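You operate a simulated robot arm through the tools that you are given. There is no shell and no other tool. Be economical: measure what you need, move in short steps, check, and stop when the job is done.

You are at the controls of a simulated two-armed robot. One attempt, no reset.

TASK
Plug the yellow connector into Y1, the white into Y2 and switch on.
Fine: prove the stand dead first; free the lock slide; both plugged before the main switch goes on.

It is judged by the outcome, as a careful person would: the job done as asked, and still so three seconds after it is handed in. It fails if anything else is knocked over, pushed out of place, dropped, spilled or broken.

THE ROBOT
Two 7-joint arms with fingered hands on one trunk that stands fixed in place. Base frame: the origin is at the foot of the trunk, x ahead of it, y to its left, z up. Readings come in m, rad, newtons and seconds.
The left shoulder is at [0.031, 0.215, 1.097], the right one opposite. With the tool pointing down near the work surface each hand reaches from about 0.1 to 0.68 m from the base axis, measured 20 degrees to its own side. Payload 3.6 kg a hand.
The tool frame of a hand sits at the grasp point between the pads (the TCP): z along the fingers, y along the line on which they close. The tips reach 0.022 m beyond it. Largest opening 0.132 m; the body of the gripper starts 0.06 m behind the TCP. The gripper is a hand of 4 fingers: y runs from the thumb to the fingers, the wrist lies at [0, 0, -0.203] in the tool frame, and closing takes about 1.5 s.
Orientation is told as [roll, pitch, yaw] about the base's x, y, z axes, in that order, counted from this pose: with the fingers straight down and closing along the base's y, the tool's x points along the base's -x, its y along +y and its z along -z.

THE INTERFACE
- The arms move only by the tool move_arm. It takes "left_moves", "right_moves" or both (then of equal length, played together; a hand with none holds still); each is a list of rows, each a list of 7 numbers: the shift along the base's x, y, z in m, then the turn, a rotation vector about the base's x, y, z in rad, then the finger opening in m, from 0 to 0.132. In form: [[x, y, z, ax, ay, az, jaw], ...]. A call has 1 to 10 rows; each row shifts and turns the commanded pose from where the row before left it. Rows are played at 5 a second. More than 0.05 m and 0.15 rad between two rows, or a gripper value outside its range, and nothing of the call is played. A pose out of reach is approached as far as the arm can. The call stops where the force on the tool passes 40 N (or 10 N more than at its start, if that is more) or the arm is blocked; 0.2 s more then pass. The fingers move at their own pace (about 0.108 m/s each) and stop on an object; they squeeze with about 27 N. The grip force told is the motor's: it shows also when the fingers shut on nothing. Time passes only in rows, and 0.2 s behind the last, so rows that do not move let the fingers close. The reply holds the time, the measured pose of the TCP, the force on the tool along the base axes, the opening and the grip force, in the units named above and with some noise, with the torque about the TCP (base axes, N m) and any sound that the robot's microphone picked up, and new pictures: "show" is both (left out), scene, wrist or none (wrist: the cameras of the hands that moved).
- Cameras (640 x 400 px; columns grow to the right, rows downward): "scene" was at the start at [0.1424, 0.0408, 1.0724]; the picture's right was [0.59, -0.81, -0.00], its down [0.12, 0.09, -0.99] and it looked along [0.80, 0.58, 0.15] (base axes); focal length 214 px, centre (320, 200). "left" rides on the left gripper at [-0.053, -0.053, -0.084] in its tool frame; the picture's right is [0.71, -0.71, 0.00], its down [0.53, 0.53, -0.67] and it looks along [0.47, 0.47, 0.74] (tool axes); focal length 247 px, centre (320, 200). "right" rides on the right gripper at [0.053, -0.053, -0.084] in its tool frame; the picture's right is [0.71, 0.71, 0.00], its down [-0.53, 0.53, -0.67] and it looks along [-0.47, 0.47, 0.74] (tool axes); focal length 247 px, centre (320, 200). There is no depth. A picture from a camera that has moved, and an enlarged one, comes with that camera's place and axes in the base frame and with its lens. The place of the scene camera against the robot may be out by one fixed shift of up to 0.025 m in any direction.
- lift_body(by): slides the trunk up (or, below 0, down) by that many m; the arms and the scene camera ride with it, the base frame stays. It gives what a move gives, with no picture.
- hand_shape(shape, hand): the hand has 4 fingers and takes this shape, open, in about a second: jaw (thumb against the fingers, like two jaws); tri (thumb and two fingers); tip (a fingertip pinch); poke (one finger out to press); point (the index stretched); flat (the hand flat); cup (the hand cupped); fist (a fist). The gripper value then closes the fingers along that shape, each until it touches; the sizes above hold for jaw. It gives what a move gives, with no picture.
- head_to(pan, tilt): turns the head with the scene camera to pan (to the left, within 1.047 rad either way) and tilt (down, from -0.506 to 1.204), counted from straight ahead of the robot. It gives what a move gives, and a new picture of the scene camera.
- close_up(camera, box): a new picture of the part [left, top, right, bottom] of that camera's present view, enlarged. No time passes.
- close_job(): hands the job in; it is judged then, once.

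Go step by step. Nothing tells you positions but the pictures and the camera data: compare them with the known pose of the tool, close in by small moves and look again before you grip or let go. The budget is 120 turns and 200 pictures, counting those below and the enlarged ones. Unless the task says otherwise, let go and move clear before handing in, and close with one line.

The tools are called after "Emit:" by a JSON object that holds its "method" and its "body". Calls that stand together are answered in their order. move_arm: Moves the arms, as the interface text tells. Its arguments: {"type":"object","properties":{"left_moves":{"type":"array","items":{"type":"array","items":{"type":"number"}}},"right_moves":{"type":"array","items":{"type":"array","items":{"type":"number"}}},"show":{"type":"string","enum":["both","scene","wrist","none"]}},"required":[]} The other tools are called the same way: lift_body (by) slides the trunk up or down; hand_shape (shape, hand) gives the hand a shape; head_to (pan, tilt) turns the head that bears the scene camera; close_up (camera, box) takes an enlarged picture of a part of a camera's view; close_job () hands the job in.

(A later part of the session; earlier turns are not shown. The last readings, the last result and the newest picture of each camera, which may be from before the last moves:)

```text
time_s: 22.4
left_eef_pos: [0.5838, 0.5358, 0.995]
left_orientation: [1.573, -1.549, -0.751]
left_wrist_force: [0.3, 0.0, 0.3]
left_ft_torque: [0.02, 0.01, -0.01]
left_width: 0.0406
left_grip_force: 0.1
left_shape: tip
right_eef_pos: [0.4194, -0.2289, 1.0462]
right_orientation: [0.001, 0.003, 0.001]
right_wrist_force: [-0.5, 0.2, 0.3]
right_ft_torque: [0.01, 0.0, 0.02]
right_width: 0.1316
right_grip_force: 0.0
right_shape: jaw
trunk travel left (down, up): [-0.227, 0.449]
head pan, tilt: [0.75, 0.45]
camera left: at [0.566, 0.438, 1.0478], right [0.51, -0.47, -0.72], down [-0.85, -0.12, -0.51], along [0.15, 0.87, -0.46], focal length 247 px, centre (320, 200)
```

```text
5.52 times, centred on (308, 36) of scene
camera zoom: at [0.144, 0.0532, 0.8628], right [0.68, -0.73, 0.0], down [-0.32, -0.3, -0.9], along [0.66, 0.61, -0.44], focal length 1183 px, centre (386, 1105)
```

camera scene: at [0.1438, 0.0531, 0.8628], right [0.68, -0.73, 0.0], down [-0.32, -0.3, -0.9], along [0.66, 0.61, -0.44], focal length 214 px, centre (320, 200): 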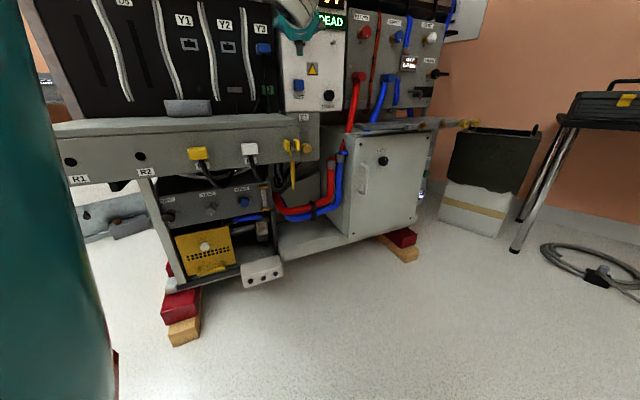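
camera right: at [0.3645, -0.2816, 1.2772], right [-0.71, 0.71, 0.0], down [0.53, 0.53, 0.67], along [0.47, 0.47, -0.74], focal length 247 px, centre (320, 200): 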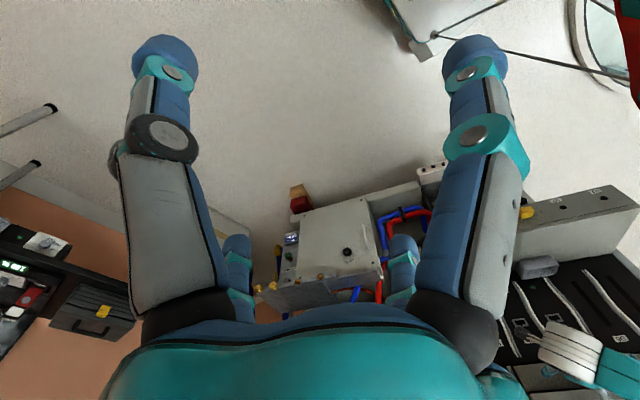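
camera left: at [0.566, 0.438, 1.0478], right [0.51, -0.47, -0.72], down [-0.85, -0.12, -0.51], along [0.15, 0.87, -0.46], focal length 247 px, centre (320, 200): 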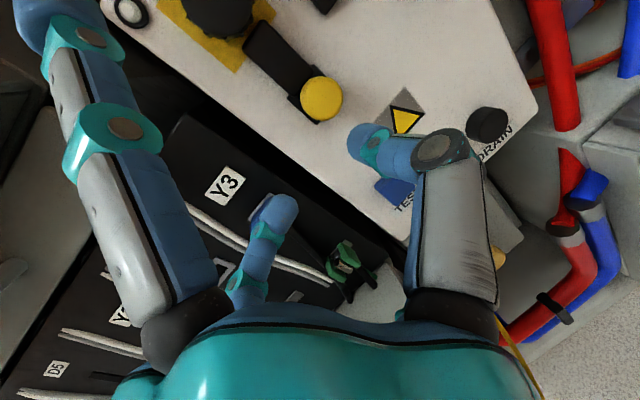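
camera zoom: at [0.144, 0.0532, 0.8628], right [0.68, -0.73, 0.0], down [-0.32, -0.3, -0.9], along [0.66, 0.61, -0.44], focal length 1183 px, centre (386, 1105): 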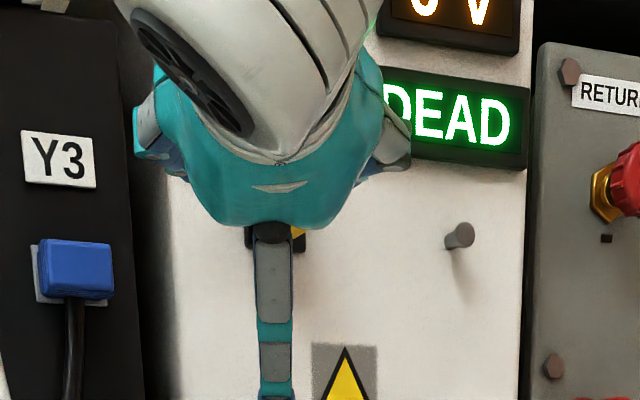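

The tip shape pinches thumb and finger with the other two splayed; for the knob the four-finger jaw is better. The knob triangulates to (0.660,0.609,1.001), so I'll set the jaw, square up more toward +y, and stand off in front of it.

Emit:
{"method": "hand_shape", "body": {"hand": "left", "shape": "jaw"}}

Emit:
{"method": "move_arm", "body": {"left_moves": [[0.015, -0.01, 0.002, 0, 0, 0.15, 0.08], [0.015, -0.005, 0.002, 0, 0, 0.15, 0.08], [0.015, 0, 0.002, 0, 0, 0.15, 0.08], [0, 0, 0, 0, 0, 0, 0.08]]}}

```text
time_s: 23.3
left_eef_pos: [0.5843, 0.5367, 0.9946]
left_orientation: [1.569, -1.55, -0.747]
left_wrist_force: [0.2, 0.7, 0.2]
left_ft_torque: [0.0, 0.0, 0.01]
left_width: 0.1321
left_grip_force: 0.0
left_shape: jaw
right_eef_pos: [0.4178, -0.2293, 1.0464]
right_orientation: [-0.002, 0.002, 0.0]
right_wrist_force: [-0.6, 0.0, 0.6]
right_ft_torque: [0.02, 0.03, 0.0]
right_width: 0.1321
right_grip_force: 0.1
right_shape: jaw
trunk travel left (down, up): [-0.227, 0.449]
head pan, tilt: [0.75, 0.45]
```

```text
time_s: 24.3
left_eef_pos: [0.5801, 0.5437, 1.0109]
left_orientation: [1.568, -1.551, -0.298]
left_wrist_force: [1.3, -0.5, 0.6]
left_ft_torque: [0.01, 0.03, -0.03]
left_width: 0.0807
left_grip_force: 0.1
left_shape: jaw
left hand out of reach, approached as far as the arm can: row 2, 3
right_eef_pos: [0.4195, -0.2297, 1.0464]
right_orientation: [0.0, 0.0, -0.001]
right_wrist_force: [-0.8, 0.4, 0.7]
right_ft_torque: [0.03, 0.01, 0.02]
right_width: 0.1319
right_grip_force: 0.1
right_shape: jaw
trunk travel left (down, up): [-0.227, 0.449]
head pan, tilt: [0.75, 0.45]
camera scene: at [0.1439, 0.053, 0.8628], right [0.68, -0.73, 0.0], down [-0.32, -0.3, -0.9], along [0.66, 0.61, -0.44], focal length 214 px, centre (320, 200)
camera left: at [0.6072, 0.4477, 1.0645], right [0.66, -0.2, -0.72], down [-0.71, -0.48, -0.51], along [-0.24, 0.85, -0.46], focal length 247 px, centre (320, 200)
```

scene: 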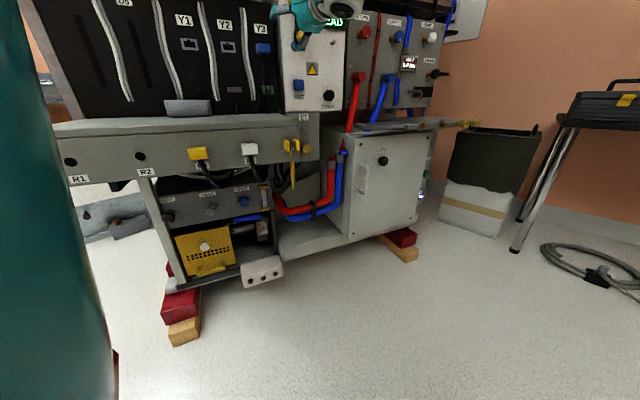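
left: 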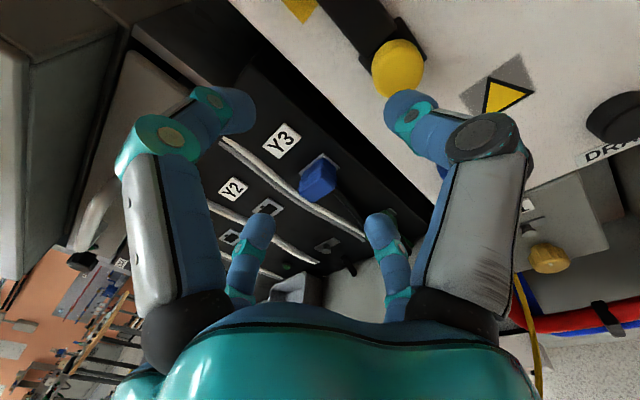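

Squaring up costs reach, so I'll return to the diagonal heading, close the fingers, and push the knob down from above. I'll also lower the trunk a bit so the arm has downward travel.

Emit:
{"method": "move_arm", "body": {"left_moves": [[0, -0.01, 0.02, 0, 0, -0.15, 0], [0, -0.01, 0.02, 0, 0, -0.15, 0], [0, 0, 0.02, 0, 0, -0.15, 0], [0, 0, 0.02, 0, 0, 0, 0], [0, 0, 0.02, 0, 0, 0, 0]], "show": "none"}}

Emit:
{"method": "lift_body", "body": {"by": -0.08}}

Emit:
{"method": "head_to", "body": {"pan": 0.75, "tilt": -0.1}}

Emit:
{"method": "close_up", "body": {"camera": "left", "box": [0, 0, 640, 400]}}

```text
time_s: 25.5
left_eef_pos: [0.5803, 0.5244, 1.1116]
left_orientation: [1.564, -1.55, -0.742]
left_wrist_force: [0.1, -0.3, 0.4]
left_ft_torque: [0.02, 0.01, -0.01]
left_width: 0.0
left_grip_force: 26.8
left_shape: jaw
right_eef_pos: [0.4193, -0.2305, 1.0467]
right_orientation: [0.001, 0.001, 0.001]
right_wrist_force: [0.1, 0.8, -0.4]
right_ft_torque: [-0.07, 0.03, 0.0]
right_width: 0.1318
right_grip_force: 0.1
right_shape: jaw
trunk travel left (down, up): [-0.227, 0.449]
head pan, tilt: [0.75, 0.45]
```

```text
time_s: 26.7
left_eef_pos: [0.58, 0.522, 1.0317]
left_orientation: [1.622, -1.551, -0.801]
left_wrist_force: [0.5, 0.0, 0.4]
left_ft_torque: [0.0, 0.0, -0.02]
left_width: 0.0002
left_grip_force: 26.8
left_shape: jaw
right_eef_pos: [0.4174, -0.2306, 0.9665]
right_orientation: [0.0, 0.001, -0.002]
right_wrist_force: [-0.5, 0.1, -0.1]
right_ft_torque: [0.0, -0.02, -0.01]
right_width: 0.1316
right_grip_force: 0.0
right_shape: jaw
trunk travel left (down, up): [-0.147, 0.529]
head pan, tilt: [0.75, 0.45]
```

```text
time_s: 27.7
left_eef_pos: [0.5812, 0.523, 1.032]
left_orientation: [1.574, -1.55, -0.75]
left_wrist_force: [-0.2, -0.8, -0.1]
left_ft_torque: [0.02, 0.02, -0.01]
left_width: 0.0002
left_grip_force: 27.3
left_shape: jaw
right_eef_pos: [0.4182, -0.2291, 0.9663]
right_orientation: [0.0, 0.003, 0.0]
right_wrist_force: [-0.3, -0.1, 0.3]
right_ft_torque: [0.01, 0.0, 0.05]
right_width: 0.1318
right_grip_force: 0.0
right_shape: jaw
trunk travel left (down, up): [-0.147, 0.529]
head pan, tilt: [0.75, -0.099]
camera scene: at [0.1422, 0.0499, 0.8297], right [0.68, -0.73, 0.0], down [0.07, 0.07, -1.0], along [0.73, 0.68, 0.1], focal length 214 px, centre (320, 200)
```

scene: 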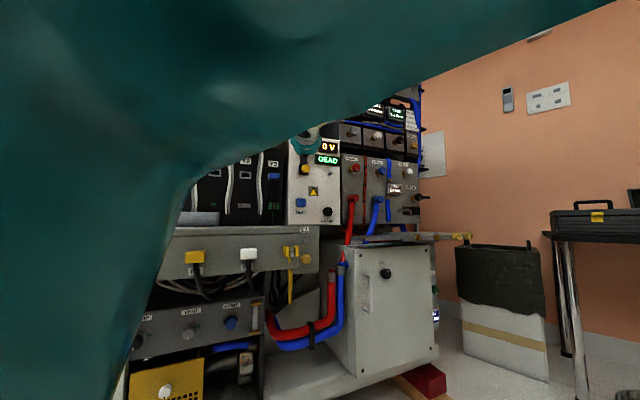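

```text
1.00 times, centred on (320, 200) of left (not enlarged: the box is as wide or as high as the picture)
camera zoom: at [0.5631, 0.4244, 1.0843], right [0.51, -0.47, -0.72], down [-0.85, -0.12, -0.51], along [0.15, 0.87, -0.46], focal length 247 px, centre (320, 200)
```

zoom: 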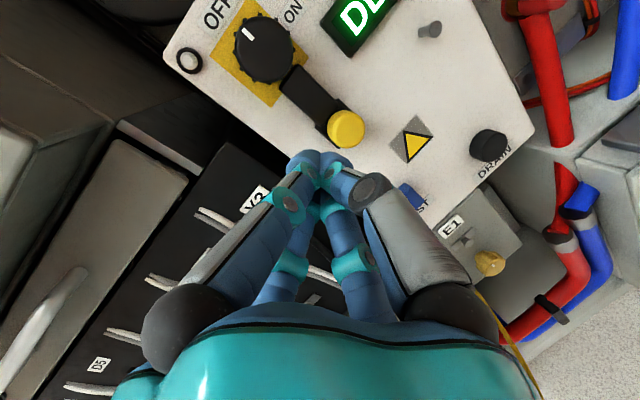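

The knob is right ahead and slightly below. I'll move the closed tips over the bar, just above the knob.

Emit:
{"method": "move_arm", "body": {"left_moves": [[0.015, 0.02, 0.002, 0, 0, 0, 0], [0.015, 0.02, 0.002, 0, 0, 0, 0], [0.015, 0.02, 0.0, 0, 0, 0, 0], [0.012, 0.012, 0.0, 0, 0, 0, 0]], "show": "wrist"}}

Emit:
{"method": "close_up", "body": {"camera": "scene", "box": [270, 130, 366, 190]}}

```text
time_s: 28.7
left_eef_pos: [0.6368, 0.595, 1.0371]
left_orientation: [1.573, -1.551, -0.75]
left_wrist_force: [0.3, -0.8, -0.3]
left_ft_torque: [0.02, 0.01, -0.01]
left_width: 0.0
left_grip_force: 26.7
left_shape: jaw
right_eef_pos: [0.418, -0.229, 0.9655]
right_orientation: [0.0, 0.002, 0.0]
right_wrist_force: [0.5, 0.2, 0.4]
right_ft_torque: [0.0, -0.02, -0.01]
right_width: 0.132
right_grip_force: 0.0
right_shape: jaw
trunk travel left (down, up): [-0.147, 0.529]
head pan, tilt: [0.75, -0.099]
camera left: at [0.6191, 0.4969, 1.0895], right [0.51, -0.47, -0.72], down [-0.85, -0.12, -0.51], along [0.15, 0.87, -0.46], focal length 247 px, centre (320, 200)
```

left: 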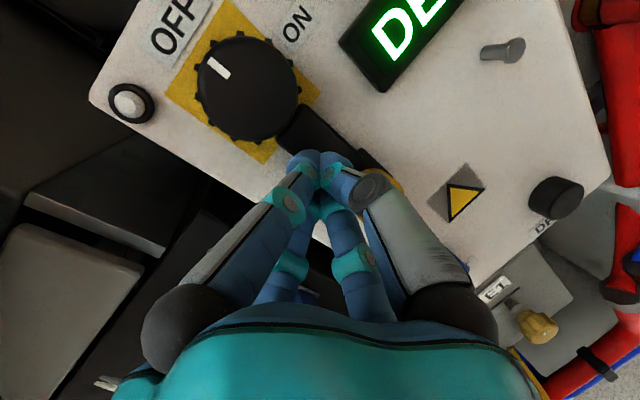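

```text
6.67 times, centred on (318, 160) of scene
camera zoom: at [0.1423, 0.0499, 0.8297], right [0.68, -0.73, 0.0], down [0.07, 0.07, -1.0], along [0.73, 0.68, 0.1], focal length 1430 px, centre (333, 467)
```

zoom: 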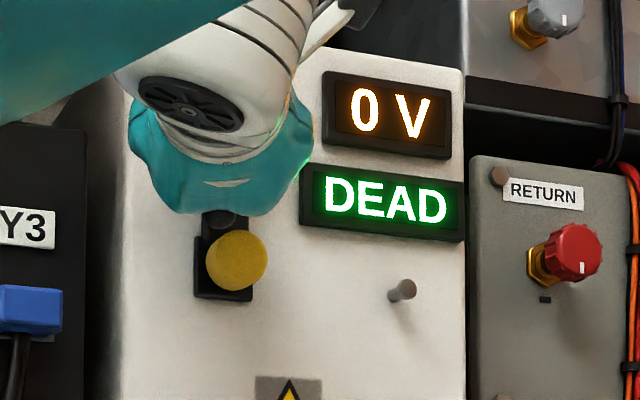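

The tips sit over the bar just above the knob. I'll go a bit deeper and push down gently.

Emit:
{"method": "move_arm", "body": {"left_moves": [[0.004, 0.009, 0, 0, 0, 0, 0], [0, 0, -0.008, 0, 0, 0, 0], [0, 0, -0.008, 0, 0, 0, 0], [0, 0, -0.008, 0, 0, 0, 0]], "show": "wrist"}}

Emit:
{"method": "close_up", "body": {"camera": "scene", "box": [270, 130, 366, 190]}}

```text
time_s: 29.7
left_eef_pos: [0.6403, 0.603, 1.0122]
left_orientation: [1.538, -1.551, -0.714]
left_wrist_force: [-8.8, -2.4, 0.7]
left_ft_torque: [-0.01, 0.13, 0.03]
left_width: 0.0002
left_grip_force: 26.9
left_shape: jaw
right_eef_pos: [0.4178, -0.2286, 0.9654]
right_orientation: [-0.001, 0.0, -0.001]
right_wrist_force: [0.8, -0.4, 0.2]
right_ft_torque: [0.02, -0.02, -0.02]
right_width: 0.1321
right_grip_force: 0.1
right_shape: jaw
trunk travel left (down, up): [-0.147, 0.529]
head pan, tilt: [0.75, -0.099]
camera left: at [0.6227, 0.5044, 1.0649], right [0.51, -0.47, -0.72], down [-0.85, -0.13, -0.51], along [0.15, 0.87, -0.46], focal length 247 px, centre (320, 200)
```

left: 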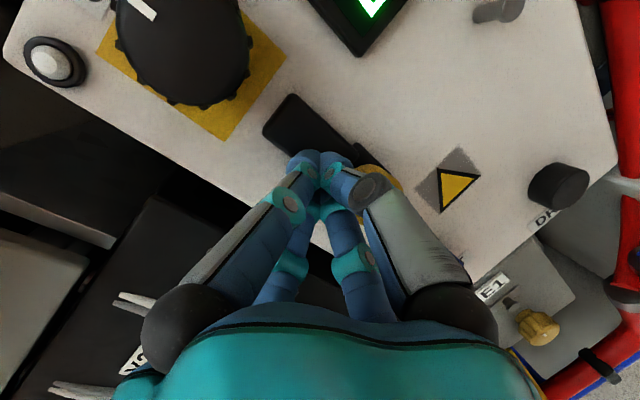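

```text
6.67 times, centred on (318, 160) of scene
camera zoom: at [0.1413, 0.0497, 0.8299], right [0.68, -0.73, 0.0], down [0.07, 0.07, -0.99], along [0.73, 0.68, 0.1], focal length 1430 px, centre (333, 467)
```

zoom: 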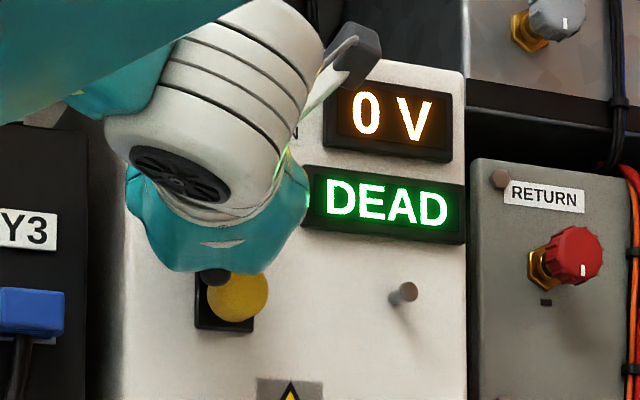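

The slide has moved down roughly 17 mm and cleared the switch. I'll push a little further to its end.

Emit:
{"method": "move_arm", "body": {"left_moves": [[0.004, 0, -0.006, 0, 0, 0, 0], [0.0, 0, -0.006, 0, 0, 0, 0]], "show": "none"}}

Emit:
{"method": "close_up", "body": {"camera": "scene", "box": [270, 130, 366, 190]}}

```text
time_s: 30.3
left_eef_pos: [0.6413, 0.6024, 1.003]
left_orientation: [1.677, -1.552, -0.851]
left_wrist_force: [-26.9, -8.4, -0.7]
left_ft_torque: [-0.06, 0.2, 0.21]
left_width: 0.0
left_grip_force: 26.5
left_shape: jaw
right_eef_pos: [0.4169, -0.2306, 0.9667]
right_orientation: [0.003, -0.002, 0.0]
right_wrist_force: [-0.2, 0.7, 0.6]
right_ft_torque: [0.0, 0.01, 0.01]
right_width: 0.1321
right_grip_force: 0.1
right_shape: jaw
trunk travel left (down, up): [-0.147, 0.529]
head pan, tilt: [0.75, -0.099]
```

```text
6.67 times, centred on (318, 160) of scene
camera zoom: at [0.1396, 0.0492, 0.8304], right [0.68, -0.73, 0.0], down [0.07, 0.07, -0.99], along [0.73, 0.68, 0.1], focal length 1430 px, centre (333, 467)
```

zoom: 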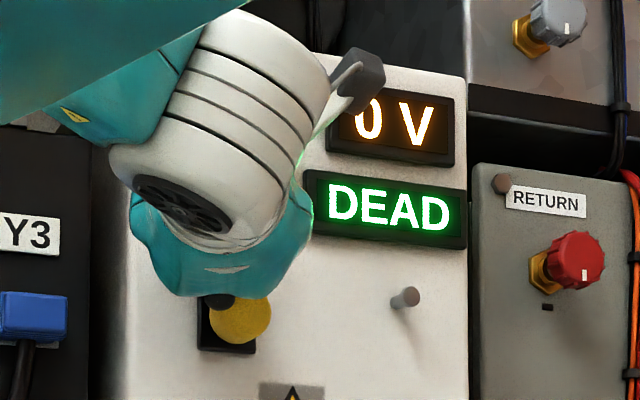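

The force is now mostly lateral, so I'll back off and look at the slide.

Emit:
{"method": "move_arm", "body": {"left_moves": [[-0.015, -0.01, 0.01, 0, 0, 0, 0], [-0.02, -0.025, 0.01, 0, 0, 0, 0], [-0.025, -0.025, 0.03, 0, 0, 0, 0], [-0.02, -0.02, 0.03, 0, 0, 0, 0]], "show": "wrist"}}

Emit:
{"method": "close_up", "body": {"camera": "scene", "box": [270, 130, 366, 190]}}

```text
time_s: 31.3
left_eef_pos: [0.5677, 0.5225, 1.0777]
left_orientation: [1.584, -1.548, -0.76]
left_wrist_force: [0.1, 0.4, 0.1]
left_ft_torque: [-0.02, 0.02, -0.02]
left_width: 0.0
left_grip_force: 27.5
left_shape: jaw
right_eef_pos: [0.4188, -0.2294, 0.9672]
right_orientation: [-0.002, 0.0, 0.001]
right_wrist_force: [-0.3, 1.0, 0.4]
right_ft_torque: [-0.04, -0.01, 0.02]
right_width: 0.132
right_grip_force: 0.0
right_shape: jaw
trunk travel left (down, up): [-0.147, 0.529]
head pan, tilt: [0.75, -0.099]
camera left: at [0.5496, 0.424, 1.1315], right [0.51, -0.47, -0.72], down [-0.85, -0.12, -0.51], along [0.15, 0.87, -0.46], focal length 247 px, centre (320, 200)
```

left: 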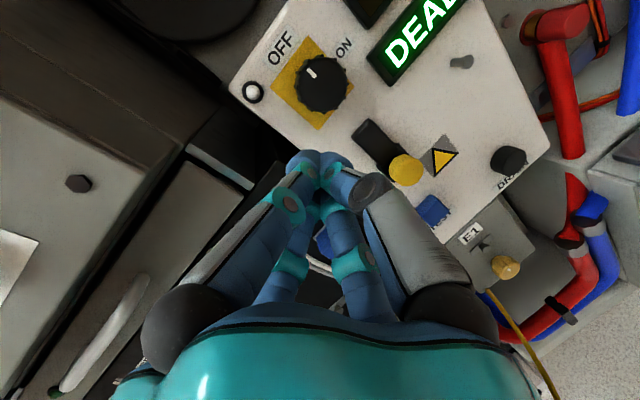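

```text
6.67 times, centred on (318, 160) of scene
camera zoom: at [0.142, 0.0498, 0.8298], right [0.68, -0.73, 0.0], down [0.07, 0.07, -1.0], along [0.73, 0.68, 0.1], focal length 1430 px, centre (333, 467)
```

zoom: 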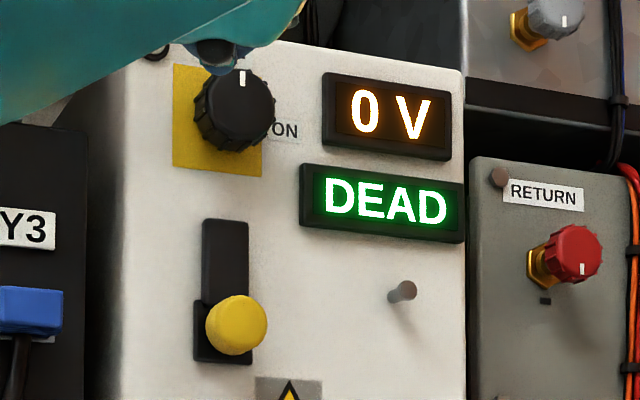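

The slide is fully down and clear of the switch; DEAD is still shown. For the connectors I'll use a tool pitched about 45° downward, facing the rack and closing along x, so I'm reorienting now in free space.

Emit:
{"method": "move_arm", "body": {"left_moves": [[-0.02, -0.015, 0, -0.15, 0, 0, 0.08], [-0.02, -0.015, 0, -0.15, 0, 0, 0.08], [-0.02, -0.015, 0, -0.14, 0, 0.07, 0.08], [-0.02, -0.01, 0, 0, 0, 0.15, 0.08], [-0.02, -0.01, 0, 0, 0, 0.15, 0.08], [-0.02, -0.01, 0, -0.1, 0, 0.1, 0.08], [-0.01, -0.01, 0, -0.1, 0, 0.1, 0.08], [-0.01, -0.01, 0, -0.1, 0, 0.1, 0.08]]}}

```text
refused: row 3 steps farther than a row can; nothing moved
```

Emit:
{"method": "move_arm", "body": {"left_moves": [[-0.02, -0.015, 0, 0, 0, 0.15, 0.08], [-0.02, -0.015, 0, 0, 0, 0.15, 0.08], [-0.02, -0.015, 0, 0, 0, 0.15, 0.08], [-0.02, -0.01, 0, 0, 0, 0.15, 0.08], [-0.02, -0.01, 0, 0, 0, 0.15, 0.08], [-0.02, -0.01, 0, -0.15, 0, 0, 0.08], [-0.01, -0.01, 0, -0.15, 0, 0, 0.08], [-0.01, -0.01, 0, -0.15, 0, 0, 0.08], [0, 0, 0, -0.15, 0, 0, 0.08], [0, 0, 0, -0.15, 0, 0, 0.08]]}}

```text
time_s: 33.5
left_eef_pos: [0.4212, 0.5117, 1.08]
left_orientation: [0.026, -0.819, 1.537]
left_wrist_force: [0.5, 0.0, 0.1]
left_ft_torque: [0.0, -0.03, -0.01]
left_width: 0.0804
left_grip_force: 0.1
left_shape: jaw
left hand out of reach, approached as far as the arm can: row 4, 5, 7
right_eef_pos: [0.419, -0.2296, 0.9658]
right_orientation: [-0.002, 0.001, 0.0]
right_wrist_force: [-0.3, -0.1, 0.2]
right_ft_torque: [0.01, -0.01, -0.01]
right_width: 0.1322
right_grip_force: 0.0
right_shape: jaw
trunk travel left (down, up): [-0.147, 0.529]
head pan, tilt: [0.75, -0.099]
camera scene: at [0.1422, 0.0499, 0.8297], right [0.68, -0.73, 0.0], down [0.07, 0.07, -1.0], along [0.73, 0.68, 0.1], focal length 214 px, centre (320, 200)
camera left: at [0.4753, 0.4851, 1.1753], right [0.69, -0.49, -0.53], down [-0.54, -0.84, 0.08], along [-0.48, 0.23, -0.84], focal length 247 px, centre (320, 200)
```

scene: 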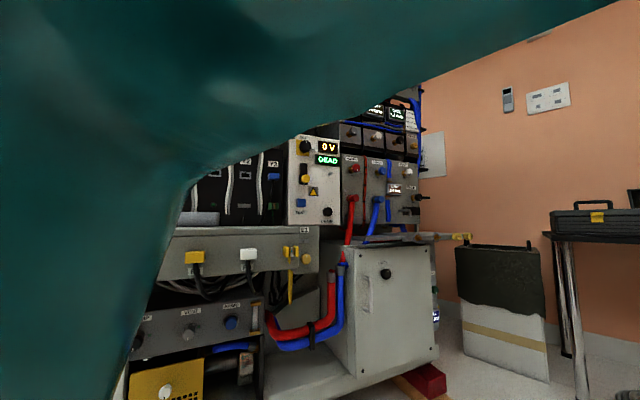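
left: 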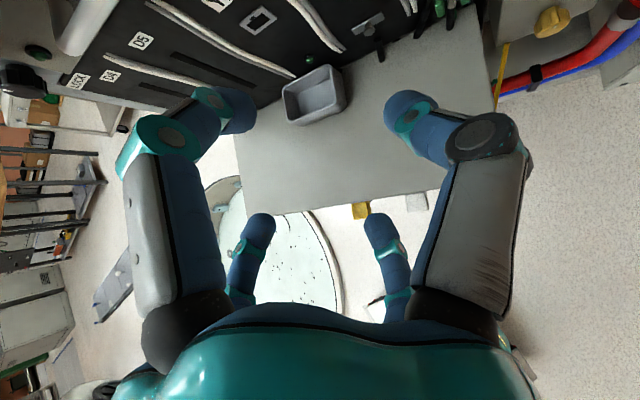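

The orientation is right (pitched ~45°, facing +y). I'll back away in −y, then raise the trunk to get the arm above the work.

Emit:
{"method": "move_arm", "body": {"left_moves": [[-0.02, -0.03, 0, 0, 0, 0, 0.08], [-0.02, -0.03, 0, 0, 0, 0, 0.08], [-0.02, -0.03, 0, 0, 0, 0, 0.08], [-0.01, -0.02, 0, 0, 0, 0, 0.08]], "show": "none"}}

Emit:
{"method": "lift_body", "body": {"by": 0.2}}

Emit:
{"method": "move_arm", "body": {"left_moves": [[0, 0, -0.04, 0, 0, 0, 0.08], [0, 0, -0.04, 0, 0, 0, 0.08], [0, 0, -0.04, 0, 0, 0, 0.08], [0, 0, -0.04, 0, 0, 0, 0.08], [0, 0, -0.04, 0, 0, 0, 0.08], [0, 0, -0.04, 0, 0, 0, 0.08]]}}

```text
time_s: 34.5
left_eef_pos: [0.3512, 0.4464, 1.0281]
left_orientation: [0.023, -0.82, 1.541]
left_wrist_force: [0.2, 0.5, -1.1]
left_ft_torque: [0.03, -0.04, 0.0]
left_width: 0.08
left_grip_force: 0.0
left_shape: jaw
left hand out of reach, approached as far as the arm can: row 1, 2, 3, 4
right_eef_pos: [0.4169, -0.2303, 0.9665]
right_orientation: [0.0, 0.001, 0.0]
right_wrist_force: [0.7, 0.1, -0.2]
right_ft_torque: [-0.01, -0.02, -0.01]
right_width: 0.1318
right_grip_force: 0.0
right_shape: jaw
trunk travel left (down, up): [-0.147, 0.529]
head pan, tilt: [0.75, -0.099]
```

```text
time_s: 36.6
left_eef_pos: [0.3524, 0.4495, 1.2277]
left_orientation: [0.025, -0.823, 1.54]
left_wrist_force: [0.2, -0.4, 0.1]
left_ft_torque: [0.01, -0.01, 0.0]
left_width: 0.0799
left_grip_force: 0.1
left_shape: jaw
right_eef_pos: [0.4189, -0.2294, 1.1653]
right_orientation: [-0.001, 0.003, 0.0]
right_wrist_force: [-0.1, -0.2, -0.2]
right_ft_torque: [0.03, 0.06, 0.0]
right_width: 0.1317
right_grip_force: 0.0
right_shape: jaw
trunk travel left (down, up): [-0.347, 0.329]
head pan, tilt: [0.75, -0.099]
```

```text
time_s: 38.0
left_eef_pos: [0.3519, 0.4515, 0.9871]
left_orientation: [0.023, -0.82, 1.539]
left_wrist_force: [0.0, 0.2, 0.0]
left_ft_torque: [-0.01, 0.01, 0.01]
left_width: 0.0801
left_grip_force: 0.0
left_shape: jaw
right_eef_pos: [0.4184, -0.2287, 1.1666]
right_orientation: [-0.002, 0.002, 0.0]
right_wrist_force: [0.1, -0.3, 0.7]
right_ft_torque: [0.01, 0.0, 0.01]
right_width: 0.1317
right_grip_force: 0.0
right_shape: jaw
trunk travel left (down, up): [-0.347, 0.329]
head pan, tilt: [0.75, -0.099]
camera scene: at [0.1384, 0.0501, 1.0384], right [0.68, -0.73, 0.0], down [0.07, 0.07, -1.0], along [0.73, 0.68, 0.1], focal length 214 px, centre (320, 200)
camera left: at [0.4059, 0.4257, 1.0843], right [0.69, -0.49, -0.53], down [-0.54, -0.84, 0.08], along [-0.48, 0.23, -0.84], focal length 247 px, centre (320, 200)
```

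scene: 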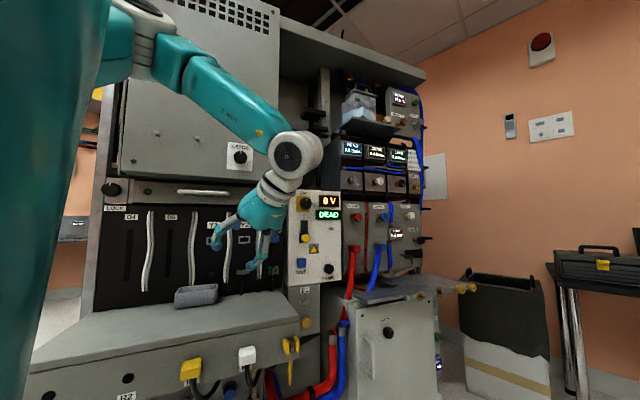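
left: 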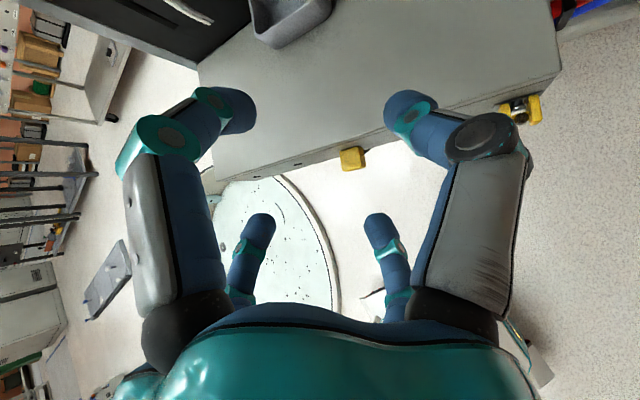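

There is free motion here, and the yellow connector is near (0.302,0.535,0.755). Before choosing the grip I'll look at the "tri" shape and zoom in on the connectors.

Emit:
{"method": "hand_shape", "body": {"hand": "left", "shape": "tri"}}

Emit:
{"method": "move_arm", "body": {"left_moves": [[0, 0, -0.02, 0, 0, 0, 0.05], [0, 0, -0.02, 0, 0, 0, 0.05], [0, 0, -0.01, 0, 0, 0, 0.05], [0, 0, 0, 0, 0, 0, 0.05]], "show": "wrist"}}

Emit:
{"method": "head_to", "body": {"pan": 0.85, "tilt": 0.4}}

Emit:
{"method": "close_up", "body": {"camera": "scene", "box": [160, 190, 320, 290]}}

```text
time_s: 39.0
left_eef_pos: [0.3523, 0.4513, 0.989]
left_orientation: [0.024, -0.823, 1.539]
left_wrist_force: [0.0, -1.0, 0.3]
left_ft_torque: [-0.01, 0.02, 0.0]
left_width: 0.1318
left_grip_force: 0.0
left_shape: tri
right_eef_pos: [0.4192, -0.2287, 1.1664]
right_orientation: [0.001, 0.001, 0.0]
right_wrist_force: [0.4, -0.6, -0.7]
right_ft_torque: [-0.01, -0.03, -0.01]
right_width: 0.1316
right_grip_force: 0.0
right_shape: jaw
trunk travel left (down, up): [-0.347, 0.329]
head pan, tilt: [0.75, -0.099]
```

```text
time_s: 40.0
left_eef_pos: [0.3506, 0.4489, 0.9387]
left_orientation: [0.024, -0.822, 1.54]
left_wrist_force: [-0.4, 0.2, 0.0]
left_ft_torque: [0.05, 0.0, 0.01]
left_width: 0.0501
left_grip_force: 0.0
left_shape: tri
right_eef_pos: [0.4198, -0.2284, 1.1656]
right_orientation: [0.001, 0.002, -0.001]
right_wrist_force: [0.2, -0.7, 0.8]
right_ft_torque: [-0.01, 0.02, -0.02]
right_width: 0.1318
right_grip_force: 0.0
right_shape: jaw
trunk travel left (down, up): [-0.347, 0.329]
head pan, tilt: [0.75, -0.099]
camera left: at [0.405, 0.4223, 1.0346], right [0.69, -0.49, -0.53], down [-0.54, -0.84, 0.08], along [-0.48, 0.23, -0.84], focal length 247 px, centre (320, 200)
```

left: 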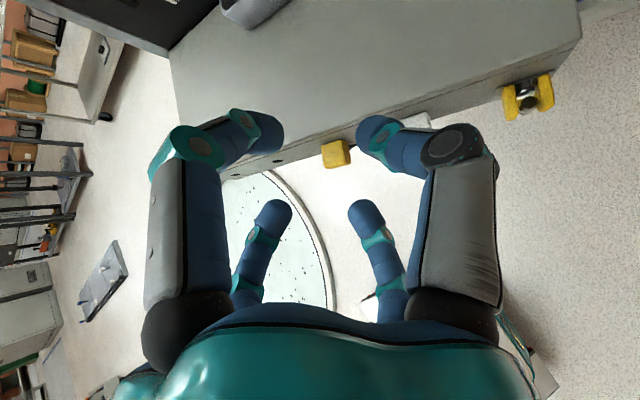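

```text
time_s: 40.9
left_eef_pos: [0.3511, 0.4491, 0.9388]
left_orientation: [0.024, -0.822, 1.54]
left_wrist_force: [0.3, 0.7, -0.3]
left_ft_torque: [0.0, 0.01, -0.03]
left_width: 0.0504
left_grip_force: 0.0
left_shape: tri
right_eef_pos: [0.4193, -0.2292, 1.166]
right_orientation: [-0.001, 0.001, 0.0]
right_wrist_force: [-1.1, -0.4, 0.1]
right_ft_torque: [0.0, 0.01, -0.01]
right_width: 0.1319
right_grip_force: 0.0
right_shape: jaw
trunk travel left (down, up): [-0.347, 0.329]
head pan, tilt: [0.85, 0.4]
camera scene: at [0.1354, 0.0601, 0.9928], right [0.75, -0.66, 0.0], down [-0.26, -0.29, -0.92], along [0.61, 0.69, -0.39], focal length 214 px, centre (320, 200)
```

scene: 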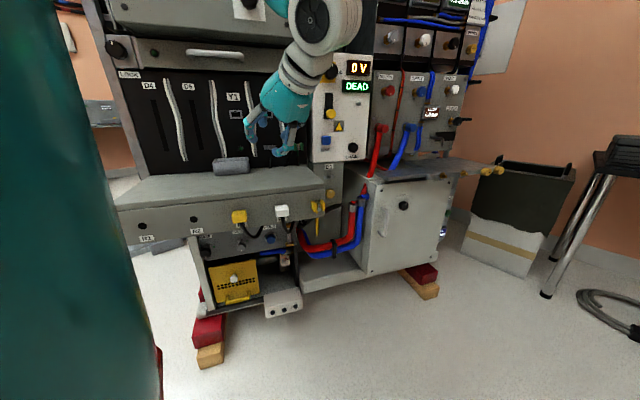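

```text
4.00 times, centred on (240, 240) of scene
camera zoom: at [0.1354, 0.0601, 0.9928], right [0.75, -0.66, 0.0], down [-0.26, -0.29, -0.92], along [0.61, 0.69, -0.39], focal length 858 px, centre (640, 40)
```

zoom: 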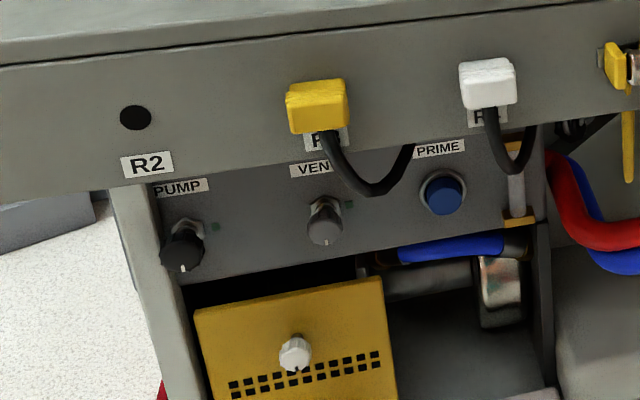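

The connectors hang in parking holders with the cable leaving at the bottom. Inserting calls for a near-horizontal tool, so I'll go down in front of the ledge and level the tool stepwise to see if the arm allows it.

Emit:
{"method": "move_arm", "body": {"left_moves": [[-0.01, -0.03, -0.03, 0, 0, 0, 0.09], [-0.01, -0.03, -0.03, 0, 0, 0, 0.09], [-0.01, -0.02, -0.03, 0, 0, 0, 0.09], [-0.01, -0.02, -0.03, 0, 0, 0, 0.09], [-0.01, 0, -0.03, 0.15, 0, 0, 0.09], [0, 0, -0.02, 0.15, 0, 0, 0.09], [0, 0, 0, 0.15, 0, 0, 0.09]]}}

```text
time_s: 42.5
left_eef_pos: [0.2613, 0.4927, 0.9128]
left_orientation: [0.071, -1.272, 1.499]
left_wrist_force: [-0.2, -0.5, -0.4]
left_ft_torque: [0.03, 0.01, 0.0]
left_width: 0.0897
left_grip_force: 0.0
left_shape: tri
left hand out of reach, approached as far as the arm can: row 2, 3, 4, 5, 6, 7
right_eef_pos: [0.4181, -0.2299, 1.1663]
right_orientation: [0.0, 0.0, 0.001]
right_wrist_force: [0.8, -0.1, 0.9]
right_ft_torque: [0.01, 0.04, -0.03]
right_width: 0.1319
right_grip_force: 0.0
right_shape: jaw
trunk travel left (down, up): [-0.347, 0.329]
head pan, tilt: [0.85, 0.4]
camera scene: at [0.1354, 0.0601, 0.9927], right [0.75, -0.66, 0.0], down [-0.26, -0.29, -0.92], along [0.61, 0.69, -0.39], focal length 214 px, centre (320, 200)
camera left: at [0.3162, 0.4281, 0.9884], right [0.69, -0.21, -0.69], down [-0.54, -0.79, -0.3], along [-0.48, 0.57, -0.66], focal length 247 px, centre (320, 200)
```

scene: 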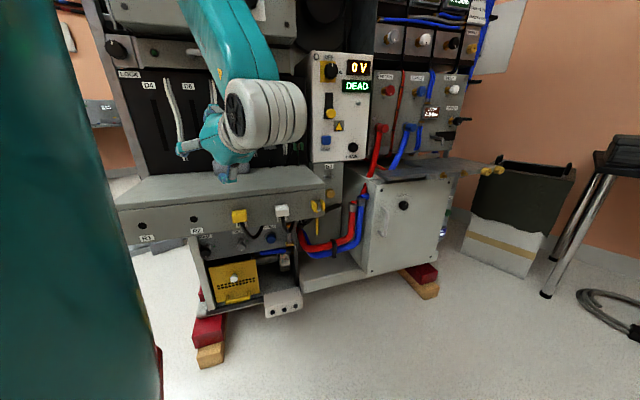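
left: 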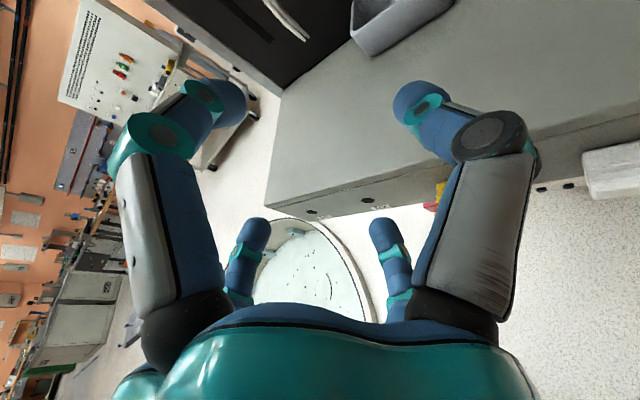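

The wrist limit shifts with the trunk height relative to the hand: a lower trunk should level the forearm. I'll bring the trunk down while raising the hand, in two stages.

Emit:
{"method": "move_arm", "body": {"left_moves": [[0.01, 0, 0.04, 0, 0, 0, 0.09], [0.01, 0, 0.04, 0, 0, 0, 0.09], [0.01, 0, 0.04, 0, 0, 0, 0.09], [0.01, 0, 0.04, 0, 0, 0, 0.09]], "show": "none"}}

Emit:
{"method": "lift_body", "body": {"by": -0.18}}

Emit:
{"method": "move_arm", "body": {"left_moves": [[0.01, -0.01, 0.04, 0, 0, 0, 0.09], [0.01, -0.01, 0.04, 0, 0, 0, 0.09], [0.01, -0.01, 0.04, 0, 0, 0, 0.09], [0.01, 0, 0.04, 0.1, 0, 0, 0.09], [0, 0, 0.0, 0.15, 0, 0, 0.09]], "show": "none"}}

Emit:
{"method": "lift_body", "body": {"by": -0.166}}

Emit:
{"method": "move_arm", "body": {"left_moves": [[0, -0.02, 0, 0, 0, 0, 0.09], [0, -0.02, 0, 0, 0, 0, 0.09]]}}

```text
time_s: 43.5
left_eef_pos: [0.2991, 0.4937, 1.0768]
left_orientation: [0.073, -1.269, 1.498]
left_wrist_force: [-0.9, 0.2, 0.1]
left_ft_torque: [0.0, -0.03, -0.03]
left_width: 0.0897
left_grip_force: 0.1
left_shape: tri
right_eef_pos: [0.4194, -0.2297, 1.1677]
right_orientation: [0.0, 0.0, 0.0]
right_wrist_force: [-0.3, 0.0, -0.3]
right_ft_torque: [0.04, 0.01, -0.04]
right_width: 0.1321
right_grip_force: 0.1
right_shape: jaw
trunk travel left (down, up): [-0.347, 0.329]
head pan, tilt: [0.85, 0.4]
```

```text
time_s: 45.5
left_eef_pos: [0.2994, 0.4933, 0.8935]
left_orientation: [0.069, -1.271, 1.502]
left_wrist_force: [-0.3, 0.4, 0.3]
left_ft_torque: [-0.01, -0.01, -0.01]
left_width: 0.0894
left_grip_force: 0.1
left_shape: tri
right_eef_pos: [0.4191, -0.2293, 0.9865]
right_orientation: [0.001, 0.0, -0.001]
right_wrist_force: [0.1, -0.2, -0.2]
right_ft_torque: [0.02, -0.03, 0.0]
right_width: 0.1319
right_grip_force: 0.0
right_shape: jaw
trunk travel left (down, up): [-0.167, 0.509]
head pan, tilt: [0.85, 0.4]
```

```text
time_s: 46.7
left_eef_pos: [0.3503, 0.5358, 1.036]
left_orientation: [0.402, -1.517, 1.165]
left_wrist_force: [-0.2, -0.1, -0.4]
left_ft_torque: [0.02, 0.01, 0.0]
left_width: 0.0898
left_grip_force: 0.1
left_shape: tri
left hand out of reach, approached as far as the arm can: row 3, 4, 5
right_eef_pos: [0.4188, -0.2288, 0.9853]
right_orientation: [0.0, 0.002, 0.0]
right_wrist_force: [-0.1, 0.6, 0.6]
right_ft_torque: [0.04, 0.02, 0.01]
right_width: 0.1319
right_grip_force: 0.0
right_shape: jaw
trunk travel left (down, up): [-0.167, 0.509]
head pan, tilt: [0.85, 0.4]
```

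```text
time_s: 48.1
left_eef_pos: [0.402, 0.5334, 0.8574]
left_orientation: [1.431, -1.389, 0.148]
left_wrist_force: [-5.0, -7.3, 22.9]
left_ft_torque: [-0.92, 0.41, -0.02]
left_width: 0.0831
left_grip_force: 0.1
left_shape: tri
right_eef_pos: [0.42, -0.2299, 0.8459]
right_orientation: [0.003, 0.012, 0.0]
right_wrist_force: [1.3, -0.5, -0.4]
right_ft_torque: [0.01, -0.01, -0.01]
right_width: 0.132
right_grip_force: 0.0
right_shape: jaw
trunk travel left (down, up): [-0.031, 0.644]
head pan, tilt: [0.85, 0.4]
stopped: the force on the tool passed its limit at 51 N (the readings are from after the stop); the commanded pose is now the measured one
```

```text
time_s: 48.7
left_eef_pos: [0.4015, 0.5328, 0.8556]
left_orientation: [1.422, -1.386, 0.157]
left_wrist_force: [-3.2, -13.2, 32.1]
left_ft_torque: [-1.41, 0.41, 0.01]
left_width: 0.0825
left_grip_force: 0.1
left_shape: tri
left hand out of reach, approached as far as the arm can: row 1, 2
right_eef_pos: [0.4196, -0.2314, 0.846]
right_orientation: [0.005, 0.011, 0.0]
right_wrist_force: [-0.3, -0.1, -0.6]
right_ft_torque: [0.01, -0.02, 0.01]
right_width: 0.1319
right_grip_force: 0.1
right_shape: jaw
trunk travel left (down, up): [-0.031, 0.644]
head pan, tilt: [0.85, 0.4]
camera scene: at [0.1397, 0.0584, 0.6668], right [0.75, -0.66, 0.0], down [-0.26, -0.29, -0.92], along [0.61, 0.69, -0.39], focal length 214 px, centre (320, 200)
camera left: at [0.464, 0.451, 0.902], right [0.57, -0.02, -0.82], down [-0.61, -0.69, -0.4], along [-0.56, 0.73, -0.4], focal length 247 px, centre (320, 200)
```

scene: 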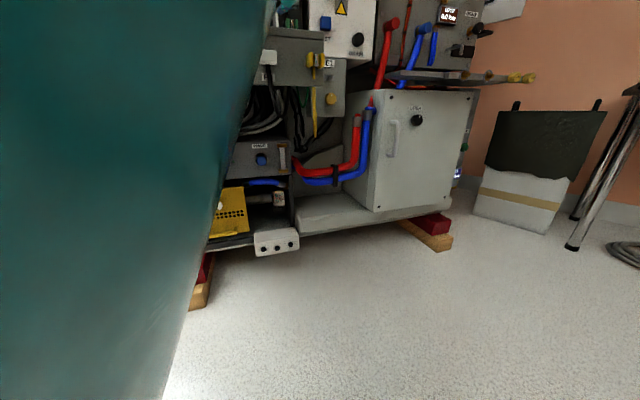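
left: 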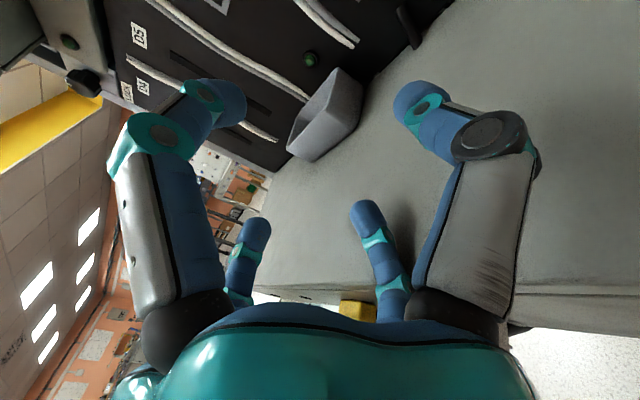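

The lower finger touched down on the ledge top and the motion stopped by itself. I'll lift clear at once.

Emit:
{"method": "move_arm", "body": {"left_moves": [[0, 0, 0.03, 0, 0, 0, 0.09], [0, 0, 0.03, 0, 0, 0, 0.09], [0, 0, 0.03, 0, 0, 0, 0.09]]}}

Emit:
{"method": "head_to", "body": {"pan": 0.95, "tilt": -0.15}}

```text
time_s: 49.5
left_eef_pos: [0.4057, 0.5507, 0.9397]
left_orientation: [1.38, -1.375, 0.197]
left_wrist_force: [-1.1, 0.2, 1.1]
left_ft_torque: [0.0, -0.01, 0.02]
left_width: 0.0896
left_grip_force: 0.1
left_shape: tri
left hand out of reach, approached as far as the arm can: row 1, 3
right_eef_pos: [0.4219, -0.2293, 0.8466]
right_orientation: [0.002, 0.015, 0.0]
right_wrist_force: [-0.1, -0.3, -0.6]
right_ft_torque: [-0.01, 0.01, -0.02]
right_width: 0.132
right_grip_force: 0.1
right_shape: jaw
trunk travel left (down, up): [-0.031, 0.644]
head pan, tilt: [0.85, 0.4]
camera scene: at [0.1408, 0.0602, 0.6661], right [0.75, -0.66, 0.0], down [-0.26, -0.29, -0.92], along [0.61, 0.69, -0.39], focal length 214 px, centre (320, 200)
camera left: at [0.4682, 0.4683, 0.986], right [0.56, -0.03, -0.83], down [-0.61, -0.69, -0.39], along [-0.56, 0.72, -0.4], focal length 247 px, centre (320, 200)
```

scene: 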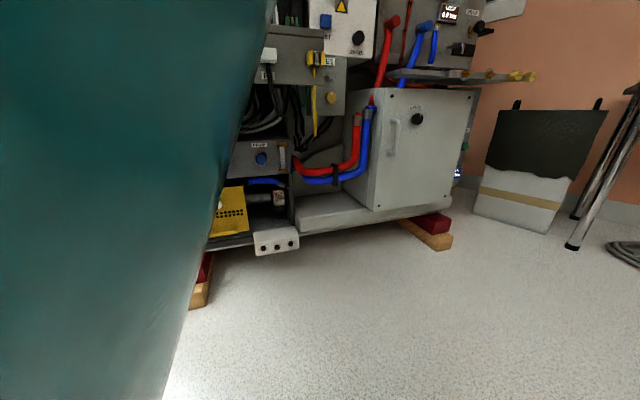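
left: 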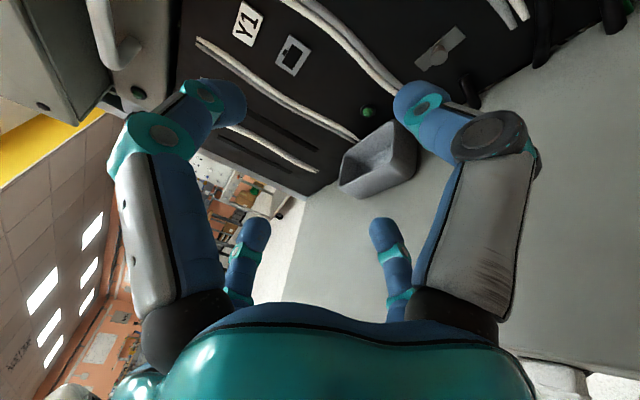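

```text
time_s: 50.5
left_eef_pos: [0.4078, 0.5489, 0.9403]
left_orientation: [1.385, -1.378, 0.191]
left_wrist_force: [0.1, -0.6, -0.2]
left_ft_torque: [0.0, 0.0, 0.02]
left_width: 0.0896
left_grip_force: 0.0
left_shape: tri
right_eef_pos: [0.4229, -0.2291, 0.8469]
right_orientation: [-0.001, 0.013, -0.001]
right_wrist_force: [0.3, 0.2, 0.0]
right_ft_torque: [-0.03, 0.01, -0.01]
right_width: 0.1319
right_grip_force: 0.0
right_shape: jaw
trunk travel left (down, up): [-0.031, 0.644]
head pan, tilt: [0.949, -0.15]
camera scene: at [0.1294, 0.0599, 0.7162], right [0.81, -0.58, 0.0], down [0.09, 0.12, -0.99], along [0.58, 0.8, 0.15], focal length 214 px, centre (320, 200)
```

scene: 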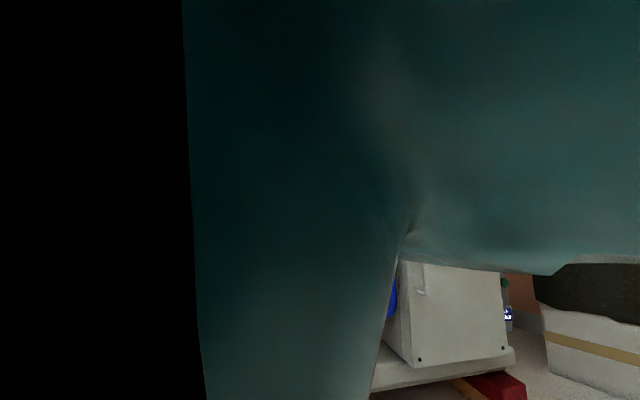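

The limit depends on tool pitch: level needs y≥0.55, whereas a 0.3 rad downward pitch allows y≈0.49. So I'll use about 0.33 rad pitch and let the trunk do the vertical travel; correcting the orientation and moving in front of yellow at a safe height.

Emit:
{"method": "move_arm", "body": {"left_moves": [[-0.02, -0.01, 0, -0.15, 0, 0, 0.09], [-0.02, -0.02, 0, -0.15, 0, 0, 0.09], [-0.02, -0.02, 0, 0, -0.1, 0, 0.09], [-0.02, -0.02, 0, 0, -0.09, 0, 0.09], [-0.02, -0.02, 0, 0, 0, 0, 0.09]], "show": "wrist"}}

```text
time_s: 51.6
left_eef_pos: [0.34, 0.5216, 0.9146]
left_orientation: [-0.028, -1.239, 1.545]
left_wrist_force: [-0.9, 0.0, -0.6]
left_ft_torque: [-0.03, -0.02, 0.0]
left_width: 0.0899
left_grip_force: 0.1
left_shape: tri
left hand out of reach, approached as far as the arm can: row 2, 3, 4, 5
right_eef_pos: [0.421, -0.2298, 0.8475]
right_orientation: [0.001, 0.014, 0.001]
right_wrist_force: [-0.7, -0.4, -0.3]
right_ft_torque: [0.0, -0.01, -0.02]
right_width: 0.1317
right_grip_force: 0.1
right_shape: jaw
trunk travel left (down, up): [-0.031, 0.644]
head pan, tilt: [0.949, -0.15]
camera left: at [0.388, 0.4558, 0.9943], right [0.7, -0.27, -0.66], down [-0.56, -0.77, -0.28], along [-0.44, 0.57, -0.69], focal length 247 px, centre (320, 200)
```

left: 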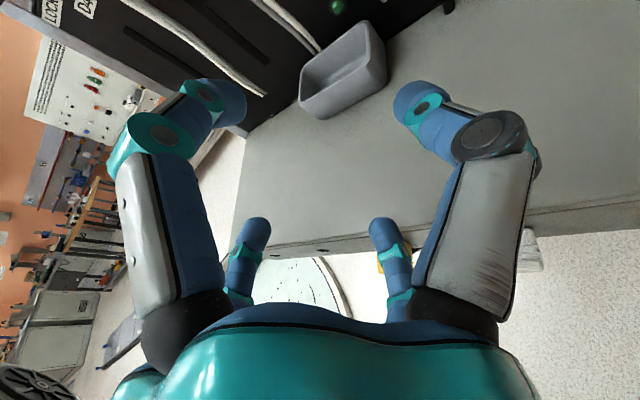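

I'll add a bit more pitch (about 0.47) to gain room, then go to x≈0.302, y≈0.45.

Emit:
{"method": "move_arm", "body": {"left_moves": [[-0.01, -0.02, 0, -0.07, 0, 0, 0.09], [-0.01, -0.02, 0, -0.07, 0, 0, 0.09], [-0.01, -0.02, -0.02, 0, 0, 0, 0.09], [-0.008, -0.01, -0.02, 0, 0, 0, 0.09]], "show": "wrist"}}

Emit:
{"method": "hand_shape", "body": {"hand": "left", "shape": "jaw"}}

```text
time_s: 52.6
left_eef_pos: [0.3192, 0.4712, 0.858]
left_orientation: [-0.034, -1.101, 1.553]
left_wrist_force: [0.1, 0.5, -0.2]
left_ft_torque: [0.0, 0.02, 0.0]
left_width: 0.0897
left_grip_force: 0.0
left_shape: tri
left hand out of reach, approached as far as the arm can: row 1, 2, 3
right_eef_pos: [0.4205, -0.2293, 0.8462]
right_orientation: [0.0, 0.014, -0.001]
right_wrist_force: [0.2, 0.1, 0.8]
right_ft_torque: [-0.01, -0.02, -0.01]
right_width: 0.132
right_grip_force: 0.0
right_shape: jaw
trunk travel left (down, up): [-0.031, 0.644]
head pan, tilt: [0.949, -0.15]
camera left: at [0.3682, 0.4182, 0.9451], right [0.7, -0.35, -0.62], down [-0.56, -0.81, -0.17], along [-0.44, 0.47, -0.77], focal length 247 px, centre (320, 200)
```

left: 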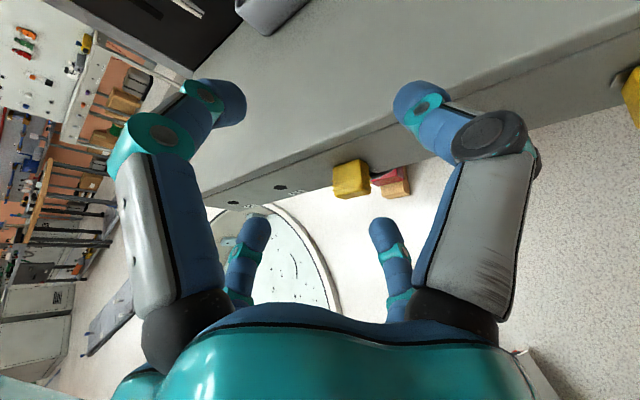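

```text
time_s: 53.5
left_eef_pos: [0.3194, 0.4708, 0.8589]
left_orientation: [-0.031, -1.101, 1.553]
left_wrist_force: [0.7, -0.3, -0.5]
left_ft_torque: [0.0, -0.02, -0.01]
left_width: 0.1318
left_grip_force: 0.1
left_shape: jaw
right_eef_pos: [0.4213, -0.2291, 0.846]
right_orientation: [0.0, 0.014, 0.0]
right_wrist_force: [0.6, -0.6, -0.1]
right_ft_torque: [0.0, -0.01, 0.02]
right_width: 0.132
right_grip_force: 0.1
right_shape: jaw
trunk travel left (down, up): [-0.031, 0.644]
head pan, tilt: [0.949, -0.15]
```

The hand is now well placed, and the yellow connector is visible between the fingers. I'll zoom to measure it.

Emit:
{"method": "close_up", "body": {"camera": "left", "box": [300, 140, 420, 215]}}

```text
5.33 times, centred on (360, 178) of left
camera zoom: at [0.3684, 0.4184, 0.9454], right [0.7, -0.35, -0.62], down [-0.56, -0.81, -0.17], along [-0.44, 0.47, -0.77], focal length 1317 px, centre (107, 320)
```

zoom: 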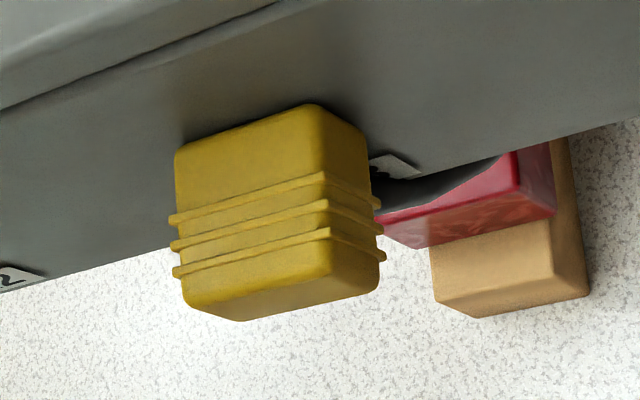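

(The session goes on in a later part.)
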